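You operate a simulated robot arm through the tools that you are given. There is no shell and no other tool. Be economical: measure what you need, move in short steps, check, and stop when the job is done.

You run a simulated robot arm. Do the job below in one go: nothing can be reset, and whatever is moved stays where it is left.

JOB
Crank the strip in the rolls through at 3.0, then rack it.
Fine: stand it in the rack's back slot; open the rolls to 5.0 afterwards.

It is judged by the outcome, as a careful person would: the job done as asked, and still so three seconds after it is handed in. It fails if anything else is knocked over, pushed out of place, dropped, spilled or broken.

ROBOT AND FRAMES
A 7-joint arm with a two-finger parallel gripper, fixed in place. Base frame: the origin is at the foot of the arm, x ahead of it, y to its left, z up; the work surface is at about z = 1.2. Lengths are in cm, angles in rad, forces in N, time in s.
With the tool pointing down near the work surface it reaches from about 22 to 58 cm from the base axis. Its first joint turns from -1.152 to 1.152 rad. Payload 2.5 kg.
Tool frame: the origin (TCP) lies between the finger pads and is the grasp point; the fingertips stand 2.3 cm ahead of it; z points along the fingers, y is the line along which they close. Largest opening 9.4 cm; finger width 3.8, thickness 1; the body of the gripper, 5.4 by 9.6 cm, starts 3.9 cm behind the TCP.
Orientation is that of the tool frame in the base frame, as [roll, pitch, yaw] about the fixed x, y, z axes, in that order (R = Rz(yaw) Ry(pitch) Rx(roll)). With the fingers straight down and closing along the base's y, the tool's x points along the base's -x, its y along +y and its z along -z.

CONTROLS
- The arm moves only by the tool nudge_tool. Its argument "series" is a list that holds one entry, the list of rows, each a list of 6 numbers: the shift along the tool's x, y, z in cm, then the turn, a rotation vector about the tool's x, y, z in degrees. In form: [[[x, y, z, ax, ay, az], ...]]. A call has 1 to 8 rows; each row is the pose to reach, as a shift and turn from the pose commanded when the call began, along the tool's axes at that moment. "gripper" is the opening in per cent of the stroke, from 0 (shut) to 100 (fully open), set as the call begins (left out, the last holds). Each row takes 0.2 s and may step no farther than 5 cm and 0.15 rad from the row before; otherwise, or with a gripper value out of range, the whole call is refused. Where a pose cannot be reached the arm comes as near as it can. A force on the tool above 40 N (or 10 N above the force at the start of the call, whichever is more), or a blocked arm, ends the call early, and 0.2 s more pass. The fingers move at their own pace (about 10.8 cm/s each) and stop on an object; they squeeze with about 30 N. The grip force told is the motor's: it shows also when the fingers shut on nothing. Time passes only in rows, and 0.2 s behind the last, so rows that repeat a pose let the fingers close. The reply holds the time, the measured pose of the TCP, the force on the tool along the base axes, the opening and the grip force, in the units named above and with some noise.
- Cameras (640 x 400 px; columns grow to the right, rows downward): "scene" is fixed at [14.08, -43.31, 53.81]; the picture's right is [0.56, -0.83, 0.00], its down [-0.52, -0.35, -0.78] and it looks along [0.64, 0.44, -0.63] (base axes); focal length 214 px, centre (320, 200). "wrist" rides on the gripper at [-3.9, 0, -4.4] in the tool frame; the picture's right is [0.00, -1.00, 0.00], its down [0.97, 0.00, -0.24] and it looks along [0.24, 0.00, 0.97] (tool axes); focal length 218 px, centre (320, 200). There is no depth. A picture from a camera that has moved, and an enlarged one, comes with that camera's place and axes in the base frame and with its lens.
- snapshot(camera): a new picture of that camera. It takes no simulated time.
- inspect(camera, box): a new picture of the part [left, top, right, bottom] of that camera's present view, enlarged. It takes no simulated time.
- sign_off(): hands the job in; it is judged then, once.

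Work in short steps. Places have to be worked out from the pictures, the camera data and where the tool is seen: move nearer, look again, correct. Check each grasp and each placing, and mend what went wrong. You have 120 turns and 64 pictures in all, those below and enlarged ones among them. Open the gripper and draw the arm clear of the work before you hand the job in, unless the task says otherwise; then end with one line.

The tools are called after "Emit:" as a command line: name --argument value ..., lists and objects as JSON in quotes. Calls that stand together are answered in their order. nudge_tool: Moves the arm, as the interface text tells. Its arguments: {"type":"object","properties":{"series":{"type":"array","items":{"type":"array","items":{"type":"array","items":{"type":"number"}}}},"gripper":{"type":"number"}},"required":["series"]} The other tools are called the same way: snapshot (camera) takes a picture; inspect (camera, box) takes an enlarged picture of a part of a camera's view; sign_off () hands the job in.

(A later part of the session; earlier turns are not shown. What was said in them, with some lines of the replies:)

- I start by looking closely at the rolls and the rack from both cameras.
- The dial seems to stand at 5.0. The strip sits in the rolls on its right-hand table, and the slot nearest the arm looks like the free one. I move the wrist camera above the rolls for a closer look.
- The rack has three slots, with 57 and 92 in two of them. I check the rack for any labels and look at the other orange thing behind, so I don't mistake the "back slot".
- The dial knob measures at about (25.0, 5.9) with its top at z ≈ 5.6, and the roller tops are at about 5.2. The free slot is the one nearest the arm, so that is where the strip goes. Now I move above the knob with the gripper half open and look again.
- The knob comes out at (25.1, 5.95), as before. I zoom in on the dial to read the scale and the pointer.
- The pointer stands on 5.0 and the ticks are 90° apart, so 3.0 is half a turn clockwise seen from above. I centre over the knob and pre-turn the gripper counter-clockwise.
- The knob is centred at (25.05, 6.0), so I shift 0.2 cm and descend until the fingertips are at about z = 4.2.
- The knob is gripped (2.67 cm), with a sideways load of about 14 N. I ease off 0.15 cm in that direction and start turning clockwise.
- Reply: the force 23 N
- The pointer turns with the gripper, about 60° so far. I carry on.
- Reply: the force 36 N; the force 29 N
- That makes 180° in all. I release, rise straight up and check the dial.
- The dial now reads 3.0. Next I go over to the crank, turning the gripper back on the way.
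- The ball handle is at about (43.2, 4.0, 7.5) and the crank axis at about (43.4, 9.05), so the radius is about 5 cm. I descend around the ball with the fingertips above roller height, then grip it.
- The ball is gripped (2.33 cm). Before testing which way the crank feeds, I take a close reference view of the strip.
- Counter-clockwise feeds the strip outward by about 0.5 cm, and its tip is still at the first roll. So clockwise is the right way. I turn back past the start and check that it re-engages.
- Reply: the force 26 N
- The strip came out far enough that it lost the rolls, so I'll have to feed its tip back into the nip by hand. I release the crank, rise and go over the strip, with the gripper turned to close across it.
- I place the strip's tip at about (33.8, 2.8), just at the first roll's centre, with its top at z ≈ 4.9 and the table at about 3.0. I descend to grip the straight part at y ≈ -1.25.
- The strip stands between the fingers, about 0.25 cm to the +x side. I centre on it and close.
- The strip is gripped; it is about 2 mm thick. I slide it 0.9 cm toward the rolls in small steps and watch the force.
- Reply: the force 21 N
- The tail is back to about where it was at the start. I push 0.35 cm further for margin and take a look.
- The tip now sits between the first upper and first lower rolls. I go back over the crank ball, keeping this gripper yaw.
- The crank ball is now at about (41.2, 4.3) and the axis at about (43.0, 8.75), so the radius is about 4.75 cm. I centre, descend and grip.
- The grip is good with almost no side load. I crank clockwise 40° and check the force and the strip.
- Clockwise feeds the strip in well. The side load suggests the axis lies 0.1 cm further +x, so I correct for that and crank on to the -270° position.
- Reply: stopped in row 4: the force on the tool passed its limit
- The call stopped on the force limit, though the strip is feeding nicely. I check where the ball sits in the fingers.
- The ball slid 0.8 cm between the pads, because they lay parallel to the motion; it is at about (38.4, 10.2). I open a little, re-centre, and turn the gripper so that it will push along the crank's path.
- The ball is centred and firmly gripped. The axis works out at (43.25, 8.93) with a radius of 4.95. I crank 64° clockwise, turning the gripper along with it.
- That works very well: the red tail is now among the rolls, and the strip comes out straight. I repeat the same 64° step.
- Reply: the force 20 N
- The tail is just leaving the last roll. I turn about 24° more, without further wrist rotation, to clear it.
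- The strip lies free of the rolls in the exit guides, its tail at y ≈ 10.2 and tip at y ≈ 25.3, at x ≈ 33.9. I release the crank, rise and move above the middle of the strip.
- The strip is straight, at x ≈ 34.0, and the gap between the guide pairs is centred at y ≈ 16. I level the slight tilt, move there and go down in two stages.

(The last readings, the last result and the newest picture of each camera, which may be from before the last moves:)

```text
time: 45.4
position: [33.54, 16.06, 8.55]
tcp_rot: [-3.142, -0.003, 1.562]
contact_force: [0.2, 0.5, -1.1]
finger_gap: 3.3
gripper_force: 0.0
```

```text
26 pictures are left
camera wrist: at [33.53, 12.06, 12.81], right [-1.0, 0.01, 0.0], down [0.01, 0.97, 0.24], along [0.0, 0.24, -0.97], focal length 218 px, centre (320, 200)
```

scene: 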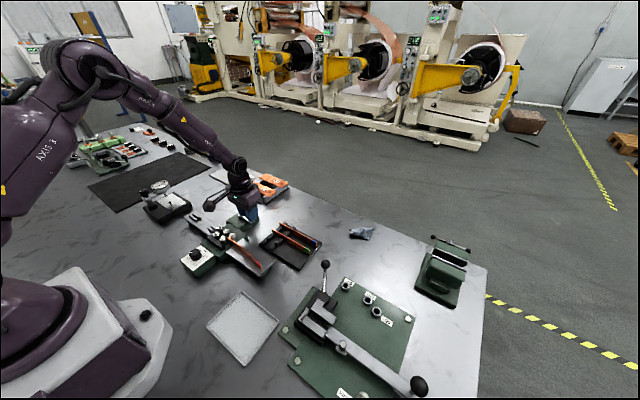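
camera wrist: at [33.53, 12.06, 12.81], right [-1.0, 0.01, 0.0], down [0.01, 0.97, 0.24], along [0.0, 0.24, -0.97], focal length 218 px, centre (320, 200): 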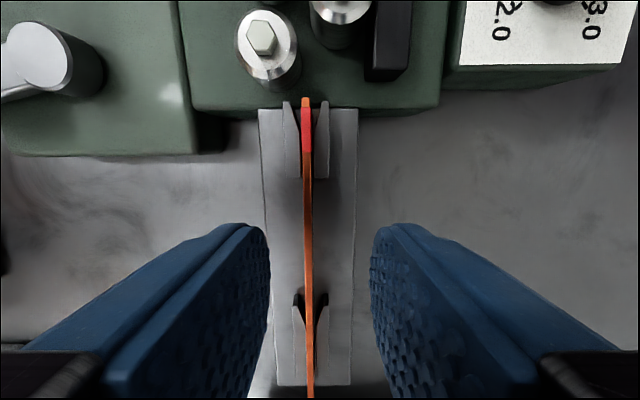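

The strip is at x ≈ 34.03 and the fingers fit between the guides (y 13.3 to 18.3). I centre, lower and close.

Emit:
nudge_tool --series '[[[-0.2, 0.48, 0, 0, 0, 0], [-0.2, 0.48, 1.5, 0, 0, 0], [-0.2, 0.48, 2.4, 0, 0, 0], [-0.2, 0.48, 2.4, 0, 0, 0]]]'

Emit:
nudge_tool --series '[[[0, 0, 0, 0, 0, 0], [0, 0, 0, 0, 0, 0], [0, 0, 0, 0, 0, 0]]]' --gripper 0

Emit:
nudge_tool --series '[[[0, 0, -1, 0, 0, 0], [0, 0, -3, 0, 0, 0], [0, 0, -6, 0, 0, 0], [0, 0, -10, 0, 0, 0], [0, 0, -10, 0, 0, 0]]]'

Emit:
inspect --camera "scene" --box '[160, 160, 280, 250]'

```text
time: 46.4
position: [34.15, 15.8, 6.0]
tcp_rot: [3.14, -0.003, 1.562]
contact_force: [-0.6, -0.1, 0.4]
finger_gap: 3.31
gripper_force: 0.0
```

```text
time: 47.2
position: [34.11, 15.71, 6.02]
tcp_rot: [-3.138, -0.001, 1.565]
contact_force: [-4.2, -1.1, -0.2]
finger_gap: 0.2
gripper_force: 30.2
```

```text
time: 48.4
position: [33.7, 15.74, 15.89]
tcp_rot: [3.141, -0.002, 1.563]
contact_force: [0.2, 0.0, -1.5]
finger_gap: 0.2
gripper_force: 30.0
```

```text
4.44 times, centred on (220, 205) of scene
camera zoom: at [14.08, -43.31, 53.81], right [0.56, -0.83, 0.0], down [-0.52, -0.35, -0.78], along [0.64, 0.44, -0.63], focal length 953 px, centre (764, 178)
```

zoom: 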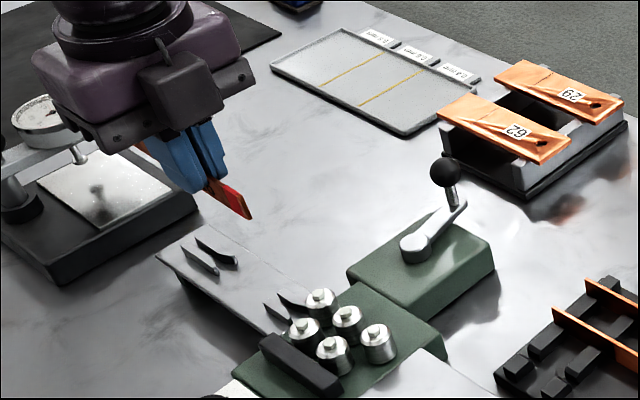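

The strip is lifted clear and securely gripped. I carry it over to above the free slot, at about (41.4, -12.9).

Emit:
nudge_tool --series '[[[-3, 0.8, 0, 0, 0, 0], [-7, 1.9, 0, 0, 0, 0], [-11, 3, 0, 0, 0, 0], [-15, 4.1, 0, 0, 0, 0], [-19, 5.2, 0, 0, 0, 0], [-23, 6.3, 0, 0, 0, 0], [-26.5, 7.2, 0, 0, 0, 0], [-28.6, 7.7, 0, 0, 0, 0]]]'

Emit:
snapshot --camera "wrist"

Emit:
inspect --camera "scene" --box '[230, 170, 350, 280]'

```text
time: 50.2
position: [41.78, -13.06, 15.82]
tcp_rot: [-3.141, -0.004, 1.563]
contact_force: [-0.6, -0.1, -1.5]
finger_gap: 0.22
gripper_force: 30.3
```

```text
24 pictures are left
camera wrist: at [41.75, -17.02, 20.08], right [-1.0, 0.01, 0.0], down [0.01, 0.97, 0.24], along [0.0, 0.24, -0.97], focal length 218 px, centre (320, 200)
```

wrist: 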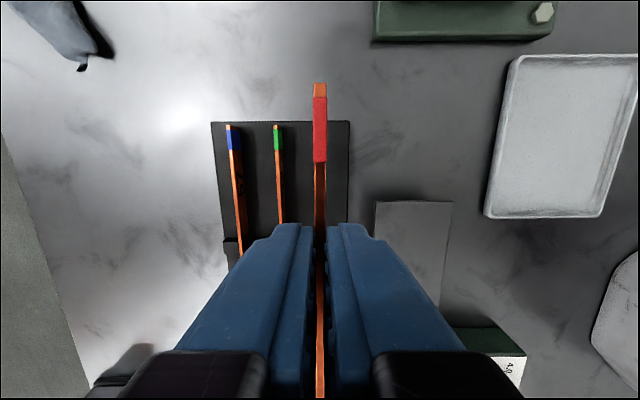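

```text
3.64 times, centred on (290, 225) of scene
camera zoom: at [14.08, -43.31, 53.81], right [0.56, -0.83, 0.0], down [-0.52, -0.35, -0.78], along [0.64, 0.44, -0.63], focal length 780 px, centre (429, 109)
```

zoom: 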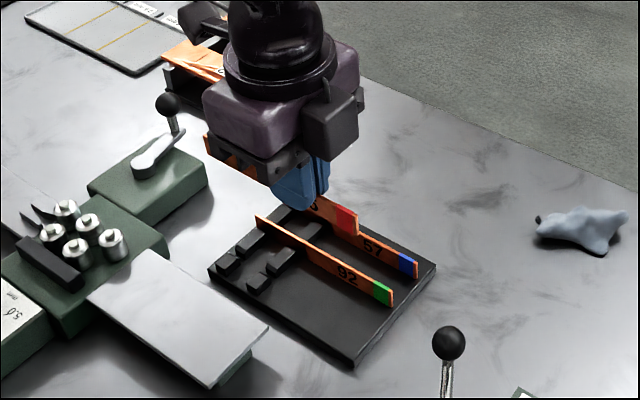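

The tail lines up with strip 92's tail at y ≈ -18.4. I put the free slot at x ≈ 41.3 to 41.4. I lower until the strip's bottom is about 2 cm above the blocks and then check.

Emit:
nudge_tool --series '[[[0, -0.4, 2, 0, 0, 0], [0, -0.4, 5, 0, 0, 0], [0, -0.4, 7.5, 0, 0, 0], [0, -0.4, 7.5, 0, 0, 0]]]'

Emit:
inspect --camera "scene" --box '[250, 210, 330, 270]'

Emit:
snapshot --camera "wrist"

```text
time: 51.2
position: [40.98, -12.99, 8.25]
tcp_rot: [3.141, -0.002, 1.562]
contact_force: [0.0, -0.5, -1.2]
finger_gap: 0.19
gripper_force: 30.1
```

```text
6.67 times, centred on (290, 240) of scene
camera zoom: at [14.08, -43.31, 53.81], right [0.56, -0.83, 0.0], down [-0.52, -0.35, -0.78], along [0.64, 0.44, -0.63], focal length 1430 px, centre (520, -67)
```

zoom: 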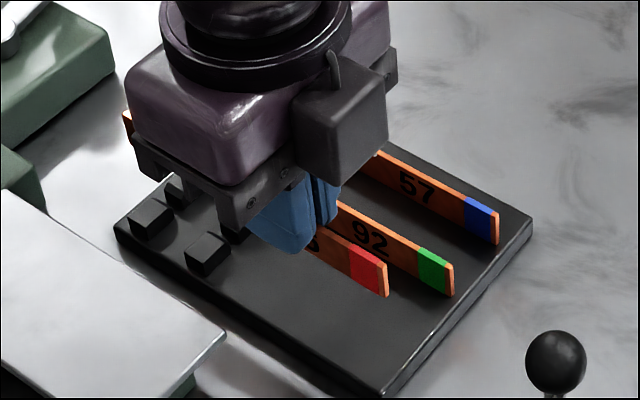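

```text
21 pictures are left
camera wrist: at [41.06, -16.88, 12.64], right [-1.0, 0.01, 0.0], down [0.01, 0.97, 0.24], along [0.0, 0.24, -0.97], focal length 218 px, centre (320, 200)
```

wrist: 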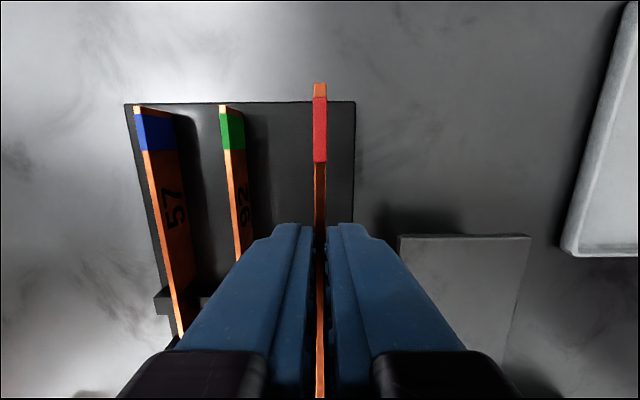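

Relative to strips 57 and 92 (pitch about 3.4 cm), my strip should go about 0.28 cm further +x. I shift it and lower in small steps. If it lands on the blocks it will stop at TCP ≈ 6.3, otherwise it seats at about 5.

Emit:
nudge_tool --series '[[[0, 0.28, 0, 0, 0, 0], [0, 0.28, 0, 0, 0, 0], [0, 0.28, 0.6, 0, 0, 0], [0, 0.28, 1.2, 0, 0, 0], [0, 0.28, 1.6, 0, 0, 0], [0, 0.28, 1.6, 0, 0, 0]]]'

Emit:
inspect --camera "scene" --box '[250, 210, 330, 270]'

Emit:
snapshot --camera "wrist"

```text
time: 52.6
position: [41.35, -12.89, 6.78]
tcp_rot: [3.14, -0.002, 1.561]
contact_force: [-1.1, -0.1, -0.2]
finger_gap: 0.19
gripper_force: 30.3
```

```text
6.67 times, centred on (290, 240) of scene
camera zoom: at [14.08, -43.31, 53.81], right [0.56, -0.83, 0.0], down [-0.52, -0.35, -0.78], along [0.64, 0.44, -0.63], focal length 1430 px, centre (520, -67)
```

zoom: 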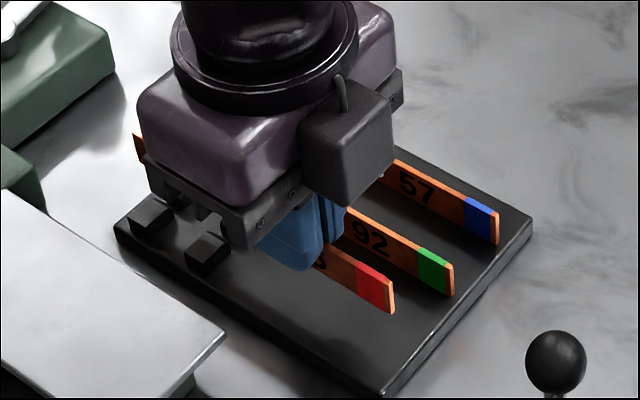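

```text
19 pictures are left
camera wrist: at [41.36, -16.83, 11.16], right [-1.0, 0.01, 0.0], down [0.01, 0.97, 0.24], along [0.0, 0.24, -0.97], focal length 218 px, centre (320, 200)
```

wrist: 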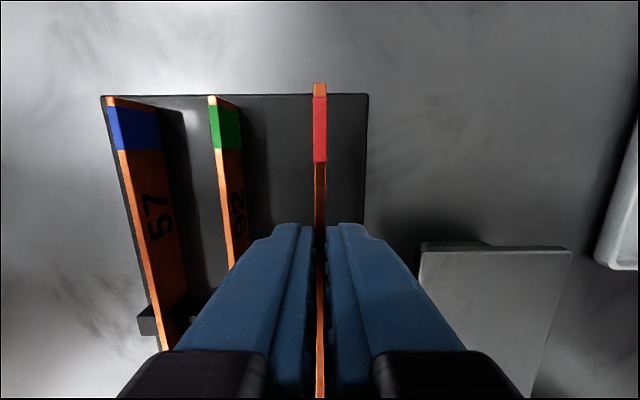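

I take a zoom to measure the spacing to 57 and 92 precisely before the final insertion.

Emit:
inspect --camera "wrist" --box '[90, 70, 380, 250]'

```text
2.21 times, centred on (235, 160) of wrist
camera zoom: at [41.36, -16.83, 11.16], right [-1.0, 0.01, 0.0], down [0.01, 0.97, 0.24], along [0.0, 0.24, -0.97], focal length 482 px, centre (508, 288)
```

zoom: 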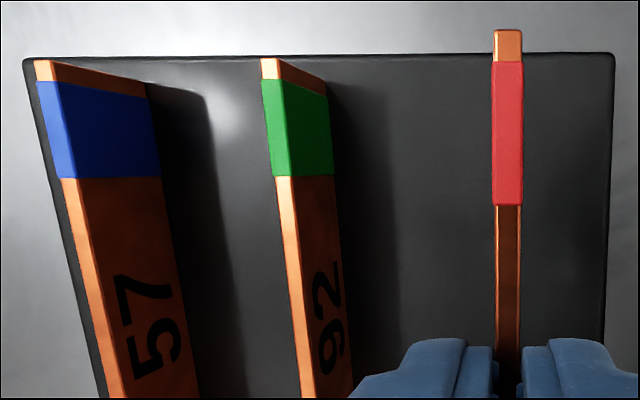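

The needed correction is about +0.1 cm in x and 0.6° of yaw to bring the strip parallel. I apply both and lower slowly.

Emit:
nudge_tool --series '[[[0, 0.1, 0, 0, 0, -0.57], [0, 0.1, 0.4, 0, 0, -0.57], [0, 0.1, 0.8, 0, 0, -0.57], [0, 0.1, 1.1, 0, 0, -0.57], [0, 0.1, 1.1, 0, 0, -0.57]]]'

Emit:
inspect --camera "scene" --box '[250, 210, 330, 270]'

```text
time: 53.8
position: [41.55, -12.83, 5.81]
tcp_rot: [-3.141, -0.002, 1.572]
contact_force: [0.5, -0.6, -0.3]
finger_gap: 0.21
gripper_force: 29.6
```

```text
6.67 times, centred on (290, 240) of scene
camera zoom: at [14.08, -43.31, 53.81], right [0.56, -0.83, 0.0], down [-0.52, -0.35, -0.78], along [0.64, 0.44, -0.63], focal length 1430 px, centre (520, -67)
```

zoom: 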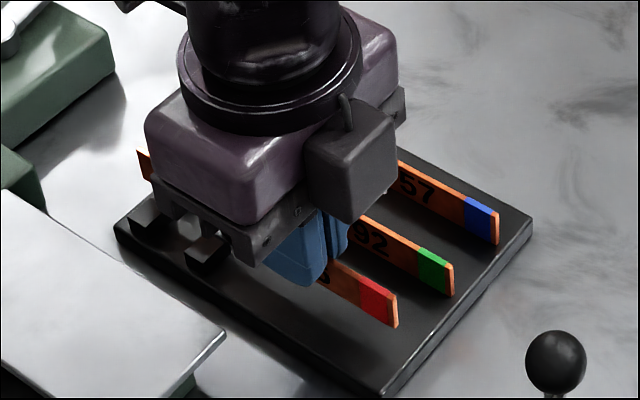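

There is no contact force at TCP 5.8, so the strip appears to be entering the slot. I keep lowering toward the rack floor.

Emit:
nudge_tool --series '[[[0, 0, 0.25, 0, 0, 0], [0, 0, 0.5, 0, 0, 0], [0, 0, 0.75, 0, 0, 0], [0, 0, 0.75, 0, 0, 0]]]'

Emit:
inspect --camera "scene" --box '[250, 210, 330, 270]'

```text
time: 54.8
position: [41.52, -12.89, 4.96]
tcp_rot: [3.141, -0.001, 1.571]
contact_force: [-0.1, -0.4, -0.8]
finger_gap: 0.2
gripper_force: 29.7
```

```text
6.67 times, centred on (290, 240) of scene
camera zoom: at [14.08, -43.31, 53.81], right [0.56, -0.83, 0.0], down [-0.52, -0.35, -0.78], along [0.64, 0.44, -0.63], focal length 1430 px, centre (520, -67)
```

zoom: 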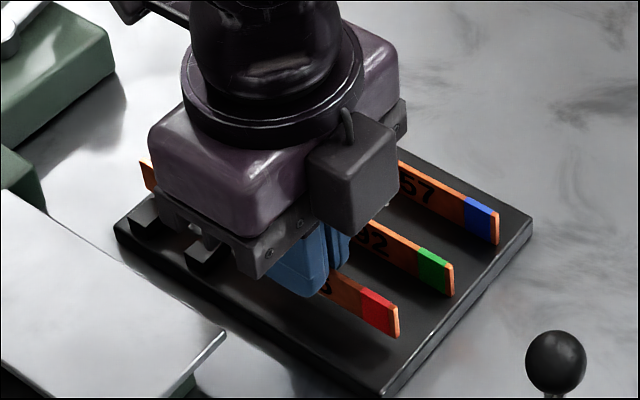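

By comparison with the other two tails, mine is still about 0.4 cm above the floor. I lower further in small steps until there is light contact.

Emit:
nudge_tool --series '[[[0, 0, 0.15, 0, 0, 0], [0, 0, 0.3, 0, 0, 0], [0, 0, 0.4, 0, 0, 0], [0, 0, 0.4, 0, 0, 0]]]'

Emit:
inspect --camera "scene" --box '[250, 210, 330, 270]'

```text
time: 55.8
position: [41.44, -12.83, 4.62]
tcp_rot: [3.141, -0.001, 1.572]
contact_force: [1.1, -1.1, -0.7]
finger_gap: 0.18
gripper_force: 29.6
```

```text
6.67 times, centred on (290, 240) of scene
camera zoom: at [14.08, -43.31, 53.81], right [0.56, -0.83, 0.0], down [-0.52, -0.35, -0.78], along [0.64, 0.44, -0.63], focal length 1430 px, centre (520, -67)
```

zoom: 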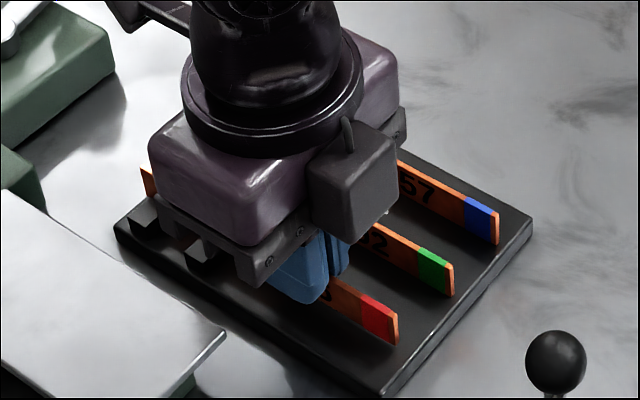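

Still no contact. I lower a little more in fine steps.

Emit:
nudge_tool --series '[[[0, 0, 0.1, 0, 0, 0], [0, 0, 0.2, 0, 0, 0], [0, 0, 0.3, 0, 0, 0], [0, 0, 0.3, 0, 0, 0]]]'

```text
time: 56.8
position: [41.43, -12.98, 4.22]
tcp_rot: [-3.141, -0.002, 1.573]
contact_force: [-0.5, -0.4, -0.9]
finger_gap: 0.23
gripper_force: 30.4
```

Emit:
nudge_tool --series '[[[0, 0, 0.1, 0, 0, 0], [0, 0, 0.1, 0, 0, 0]]]'

Emit:
inspect --camera "scene" --box '[250, 210, 330, 270]'

```text
time: 57.4
position: [41.48, -13.0, 4.17]
tcp_rot: [-3.14, -0.002, 1.572]
contact_force: [-6.4, 0.3, 15.5]
finger_gap: 0.2
gripper_force: 30.1
```

```text
6.67 times, centred on (290, 240) of scene
camera zoom: at [14.07, -43.31, 53.82], right [0.56, -0.83, 0.0], down [-0.52, -0.35, -0.78], along [0.64, 0.44, -0.63], focal length 1430 px, centre (520, -67)
```

zoom: 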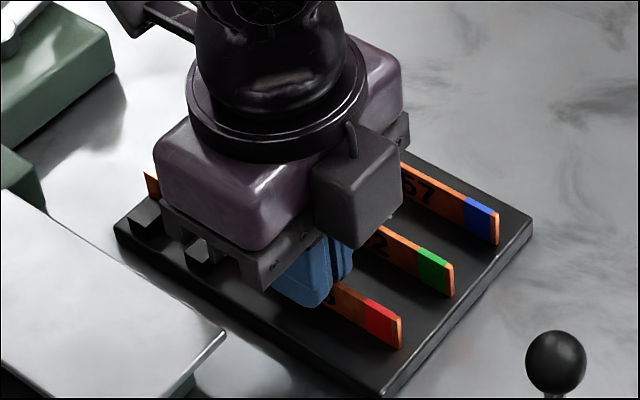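

Contact (15 N) came at TCP 4.17, and the tail's bottom lines up with its neighbours, so the strip is down in the slot and on the floor. I relieve the press slightly, open a little and look before I leave.

Emit:
nudge_tool --series '[[[0, 0, -0.08, 0, 0, 0], [0, 0, -0.08, 0, 0, 0]]]'

Emit:
nudge_tool --series '[[[0, 0, 0, 0, 0, 0], [0, 0, 0, 0, 0, 0]]]' --gripper 14

Emit:
snapshot --camera "wrist"

```text
time: 58.0
position: [41.46, -12.86, 4.17]
tcp_rot: [3.141, -0.002, 1.573]
contact_force: [0.3, -1.1, -0.6]
finger_gap: 0.19
gripper_force: 29.6
```

```text
time: 58.6
position: [41.42, -12.79, 4.24]
tcp_rot: [-3.142, 0.0, 1.574]
contact_force: [-0.2, -0.1, 0.7]
finger_gap: 1.31
gripper_force: 0.0
```

```text
13 pictures are left
camera wrist: at [41.52, -16.83, 8.56], right [-1.0, 0.0, 0.0], down [0.0, 0.97, 0.24], along [0.0, 0.24, -0.97], focal length 218 px, centre (320, 200)
```

wrist: 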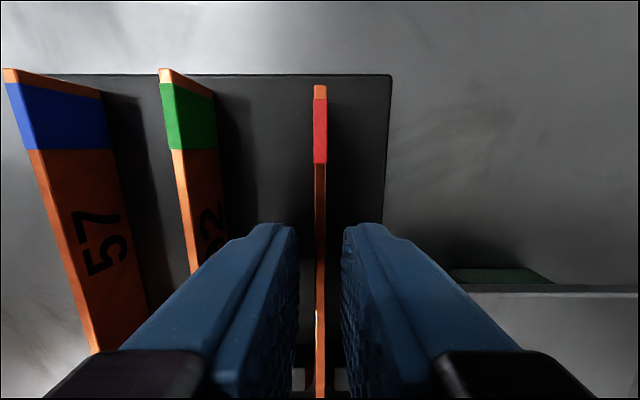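

The strip stands upright by itself between the open fingers. I rise straight up and verify.

Emit:
nudge_tool --series '[[[0, 0, -1, 0, 0, 0], [0, 0, -3, 0, 0, 0], [0, 0, -7, 0, 0, 0], [0, 0, -11.5, 0, 0, 0], [0, 0, -11.5, 0, 0, 0]]]'

Emit:
inspect --camera "scene" --box '[250, 210, 330, 270]'

```text
time: 59.8
position: [41.39, -13.23, 15.67]
tcp_rot: [3.141, -0.002, 1.573]
contact_force: [-0.5, -0.1, 0.2]
finger_gap: 1.32
gripper_force: 0.1
```

```text
6.67 times, centred on (290, 240) of scene
camera zoom: at [14.07, -43.31, 53.81], right [0.56, -0.83, 0.0], down [-0.52, -0.35, -0.78], along [0.64, 0.44, -0.63], focal length 1430 px, centre (520, -67)
```

zoom: 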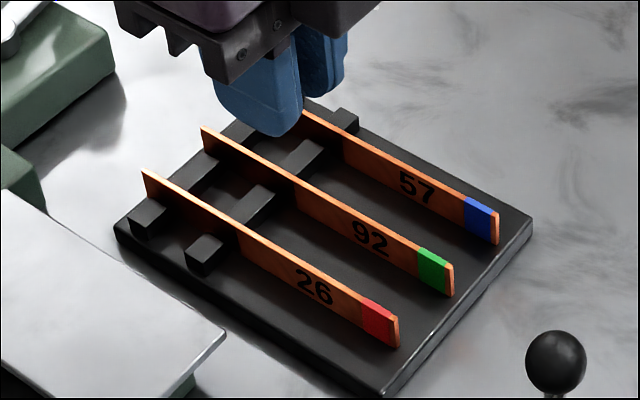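

Strip 26 stands properly in the slot beside 92 and 57. Now I go to the dial, in the same yaw in which I left it, to open the rolls to 5.0.

Emit:
nudge_tool --series '[[[2, -1.7, 0, 0, 0, 0], [5, -4.2, 0, 0, 0, 0], [8.5, -7.2, 0, 0, 0, 0], [12, -10.2, 0, 0, 0, 0], [15.5, -13.2, 0, 0, 0, 0], [18, -15.3, 0, 0, 0, 0], [19.2, -16.3, 0, 0, 0, 0], [19.2, -16.3, 0, 0, 0, 0]]]' --gripper 50

Emit:
snapshot --camera "wrist"

```text
time: 61.6
position: [24.98, 6.33, 15.66]
tcp_rot: [3.141, -0.001, 1.572]
contact_force: [-0.2, -1.2, -0.2]
finger_gap: 4.71
gripper_force: 0.1
```

```text
11 pictures are left
camera wrist: at [24.99, 2.37, 19.96], right [-1.0, 0.0, 0.0], down [0.0, 0.97, 0.24], along [0.0, 0.24, -0.97], focal length 218 px, centre (320, 200)
```

wrist: 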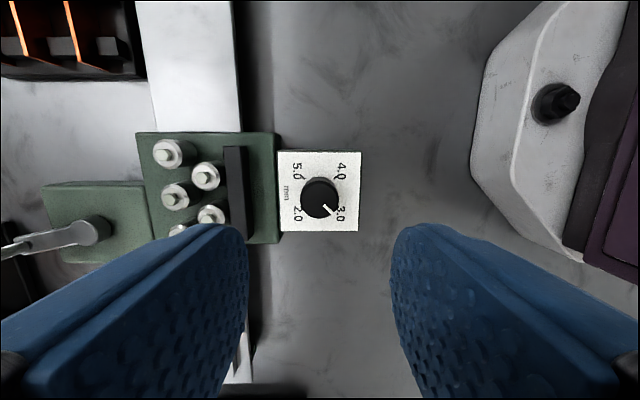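

The dial still reads 3.0 and the knob is at (25.0, 5.95). I centre, descend and grip.

Emit:
nudge_tool --series '[[[-0.35, 0.02, 3, 0, 0, 0], [-0.35, 0.02, 6.5, 0, 0, 0], [-0.35, 0.02, 9.25, 0, 0, 0], [-0.35, 0.02, 9.25, 0, 0, 0]]]'

Emit:
nudge_tool --series '[[[0, 0, 0, 0, 0, 0], [0, 0, 0, 0, 0, 0], [0, 0, 0, 0, 0, 0]]]' --gripper 0

```text
time: 62.6
position: [24.85, 5.71, 6.91]
tcp_rot: [-3.141, -0.002, 1.574]
contact_force: [-0.3, -0.5, 0.0]
finger_gap: 4.69
gripper_force: 0.1
```

```text
time: 63.4
position: [25.05, 5.63, 6.8]
tcp_rot: [3.138, 0.0, 1.572]
contact_force: [18.2, 1.9, -22.2]
finger_gap: 2.66
gripper_force: 44.8
```

The readings suggest a small offset along the pads, so I check the grip.

Emit:
snapshot --camera "wrist"

```text
10 pictures are left
camera wrist: at [25.0, 1.75, 11.16], right [-1.0, 0.0, 0.0], down [0.0, 0.97, 0.24], along [0.0, 0.24, -0.97], focal length 218 px, centre (320, 200)
```

wrist: 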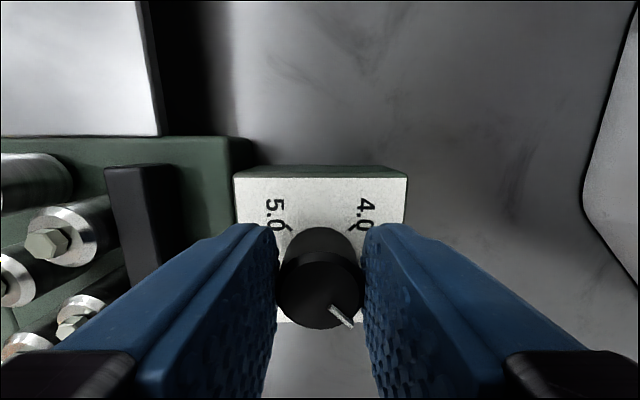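

The knob sits well between the pads with the pointer at 3.0. I ease the side load and turn counter-clockwise.

Emit:
nudge_tool --series '[[[0.12, 0.12, 0, 0, 0, 0], [0.12, 0.12, 0, 0, 0, -8.5], [0.12, 0.12, 0, 0, 0, -17], [0.12, 0.12, 0, 0, 0, -25.5], [0.12, 0.12, 0, 0, 0, -34], [0.12, 0.12, 0, 0, 0, -42.5], [0.12, 0.12, 0, 0, 0, -51], [0.12, 0.12, 0, 0, 0, -59.5]]]'

Emit:
nudge_tool --series '[[[0, 0, 0, 0, 0, -8.5], [0, 0, 0, 0, 0, -17], [0, 0, 0, 0, 0, -25.5], [0, 0, 0, 0, 0, -34], [0, 0, 0, 0, 0, -42.5], [0, 0, 0, 0, 0, -51], [0, 0, 0, 0, 0, -59.5], [0, 0, 0, 0, 0, -60.5]]]'

Emit:
nudge_tool --series '[[[0, 0, 0, 0, 0, -8.5], [0, 0, 0, 0, 0, -17], [0, 0, 0, 0, 0, -25.5], [0, 0, 0, 0, 0, -34], [0, 0, 0, 0, 0, -42.5], [0, 0, 0, 0, 0, -51], [0, 0, 0, 0, 0, -59.5], [0, 0, 0, 0, 0, -60]]]'

Emit:
snapshot --camera "wrist"

```text
time: 65.1
position: [24.92, 5.88, 6.51]
tcp_rot: [-3.137, -0.008, 2.524]
contact_force: [-1.4, -2.0, 2.5]
finger_gap: 2.64
gripper_force: 45.1
stopped in row 8: the force on the tool passed its limit (the readings are from after the stop); the commanded pose is now the measured one
```

```text
time: 66.9
position: [25.04, 6.11, 6.53]
tcp_rot: [3.139, -0.008, -2.702]
contact_force: [6.2, -5.6, -24.8]
finger_gap: 2.63
gripper_force: 45.3
```

```text
time: 68.7
position: [24.99, 6.03, 6.51]
tcp_rot: [3.135, 0.001, -1.652]
contact_force: [-11.8, 6.5, 34.7]
finger_gap: 2.67
gripper_force: 44.6
```

```text
9 pictures are left
camera wrist: at [25.39, 9.87, 10.82], right [1.0, -0.08, -0.01], down [-0.08, -0.97, 0.24], along [-0.03, -0.24, -0.97], focal length 218 px, centre (320, 200)
```

wrist: 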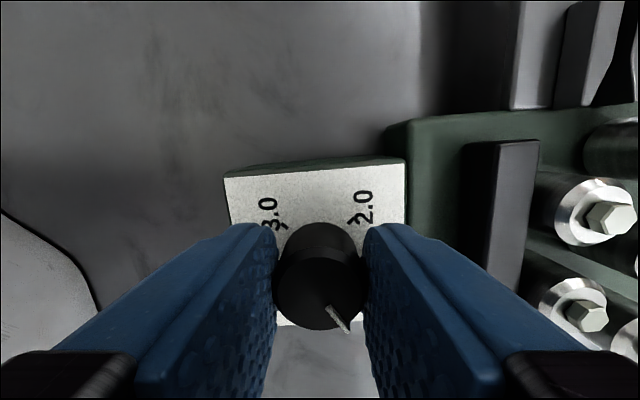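

The gripper ended about 5° short, and the pointer seems to have slipped slightly. I release, rise and read the dial.

Emit:
nudge_tool --series '[[[0, 0, 0, 0, 0, 0], [0, 0, 0, 0, 0, 0], [0, 0, -4, 0, 0, 0], [0, 0, -8.5, 0, 0, 0], [0, 0, -8.5, 0, 0, 0]]]' --gripper 50

Emit:
inspect --camera "wrist" --box '[240, 130, 400, 250]'

```text
time: 69.9
position: [25.29, 5.97, 14.98]
tcp_rot: [3.133, -0.001, -1.655]
contact_force: [-0.6, -0.1, -0.4]
finger_gap: 4.72
gripper_force: 0.0
```

```text
3.33 times, centred on (320, 190) of wrist
camera zoom: at [25.63, 9.8, 19.26], right [1.0, -0.08, -0.01], down [-0.08, -0.97, 0.24], along [-0.03, -0.24, -0.97], focal length 728 px, centre (320, 233)
```

zoom: 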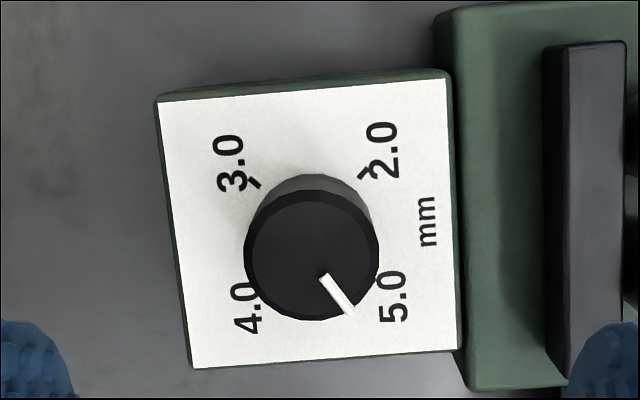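

The pointer is about 13.5° short of 5.0. I level the tool, descend again, regrip and turn that much further counter-clockwise.

Emit:
nudge_tool --series '[[[0, 0.2, 3, 0.5, 0, 0], [0, 0.22, 6, 0.5, 0, 0], [0, 0.22, 8.5, 0.5, 0, 0], [0, 0.22, 8.5, 0.5, 0, 0]]]'

Emit:
nudge_tool --series '[[[0, 0, 0, 0, 0, 0], [0, 0, 0, 0, 0, 0], [0, 0, 0, 0, 0, 0]]]' --gripper 0

Emit:
nudge_tool --series '[[[0, 0, 0, 0, 0, -4], [0, 0, 0, 0, 0, -8], [0, 0, 0, 0, 0, -12], [0, 0, 0, 0, 0, -13.7], [0, 0, 0, 0, 0, -13.7]]]'

Emit:
nudge_tool --series '[[[0, 0, 0, 0, 0, 0], [0, 0, 0, 0, 0, 0], [0, 0, -4, 0, 0, 0], [0, 0, -8.5, 0, 0, 0], [0, 0, -8.5, 0, 0, 0]]]' --gripper 50

Emit:
inspect --camera "wrist" --box '[240, 130, 400, 250]'

```text
time: 70.9
position: [24.84, 5.86, 6.58]
tcp_rot: [-3.141, 0.004, -1.658]
contact_force: [-0.8, 0.0, -0.5]
finger_gap: 4.69
gripper_force: 0.0
```

```text
time: 71.7
position: [25.05, 5.93, 6.51]
tcp_rot: [-3.136, 0.002, -1.656]
contact_force: [13.0, -2.1, -21.1]
finger_gap: 2.64
gripper_force: 44.7
```

```text
time: 72.9
position: [25.02, 5.82, 6.49]
tcp_rot: [-3.134, -0.001, -1.417]
contact_force: [24.0, -10.6, 5.8]
finger_gap: 2.62
gripper_force: 45.1
```

```text
time: 74.1
position: [24.79, 5.6, 15.17]
tcp_rot: [-3.14, 0.0, -1.416]
contact_force: [0.1, -0.5, 0.3]
finger_gap: 4.7
gripper_force: 0.0
```

```text
3.33 times, centred on (320, 190) of wrist
camera zoom: at [24.24, 9.54, 19.54], right [0.99, 0.15, 0.0], down [0.15, -0.96, 0.24], along [0.04, -0.24, -0.97], focal length 728 px, centre (320, 233)
```

zoom: 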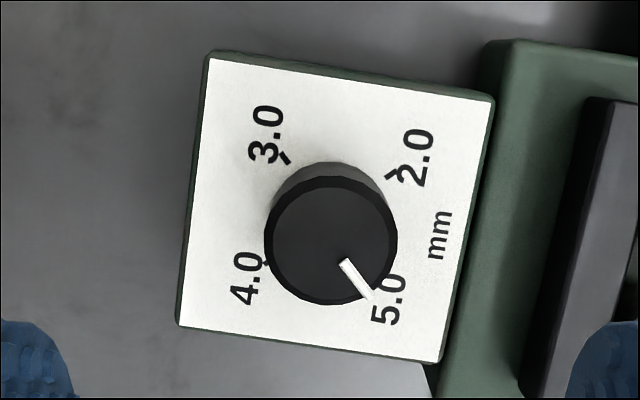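

With the 9° view rotation taken into account, the pointer is on the 5.0 mark (53° against 54°). I draw the arm up clear and make a final check.

Emit:
nudge_tool --series '[[[0, 0, -4, 0, 0, 0], [0, 0, -8, 0, 0, 0], [0, 0, -12, 0, 0, 0], [0, 0, -15, 0, 0, 0], [0, 0, -15, 0, 0, 0]]]' --gripper 100

Emit:
inspect --camera "scene" --box '[165, 180, 335, 290]'

Emit:
snapshot --camera "scene"

```text
time: 75.3
position: [24.84, 6.03, 30.03]
tcp_rot: [-3.14, 0.0, -1.417]
contact_force: [0.1, 0.2, 0.0]
finger_gap: 9.41
gripper_force: 0.1
```

```text
3.64 times, centred on (250, 235) of scene
camera zoom: at [14.07, -43.31, 53.81], right [0.56, -0.83, 0.0], down [-0.52, -0.35, -0.78], along [0.64, 0.44, -0.63], focal length 780 px, centre (574, 73)
```

zoom: 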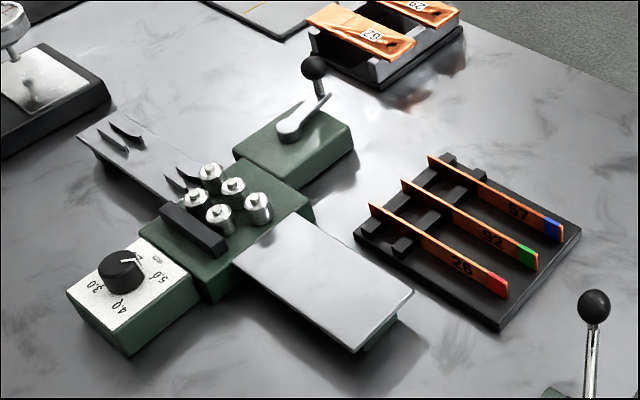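

```text
5 pictures are left
```

scene: 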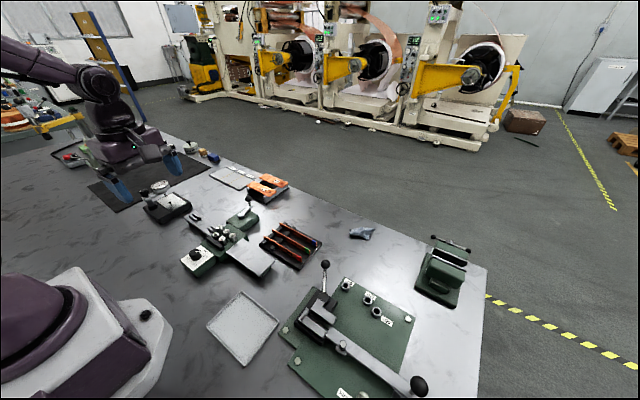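

The final pictures show strip 26 straight and standing in the rack, the dial at 5.0, nothing else disturbed, and the arm clear with the gripper open. I hand the job in.

Emit:
sign_off

```text
The job is handed in.
```

Strip 26 was cranked through at 3.0 and now stands straight in the rack's only free slot, the one nearest the arm, which I took to be the back slot; the rolls are open to 5.0. A first test turn the wrong way backed it out of the rolls, so I fed the tip back in by hand before cranking it through.
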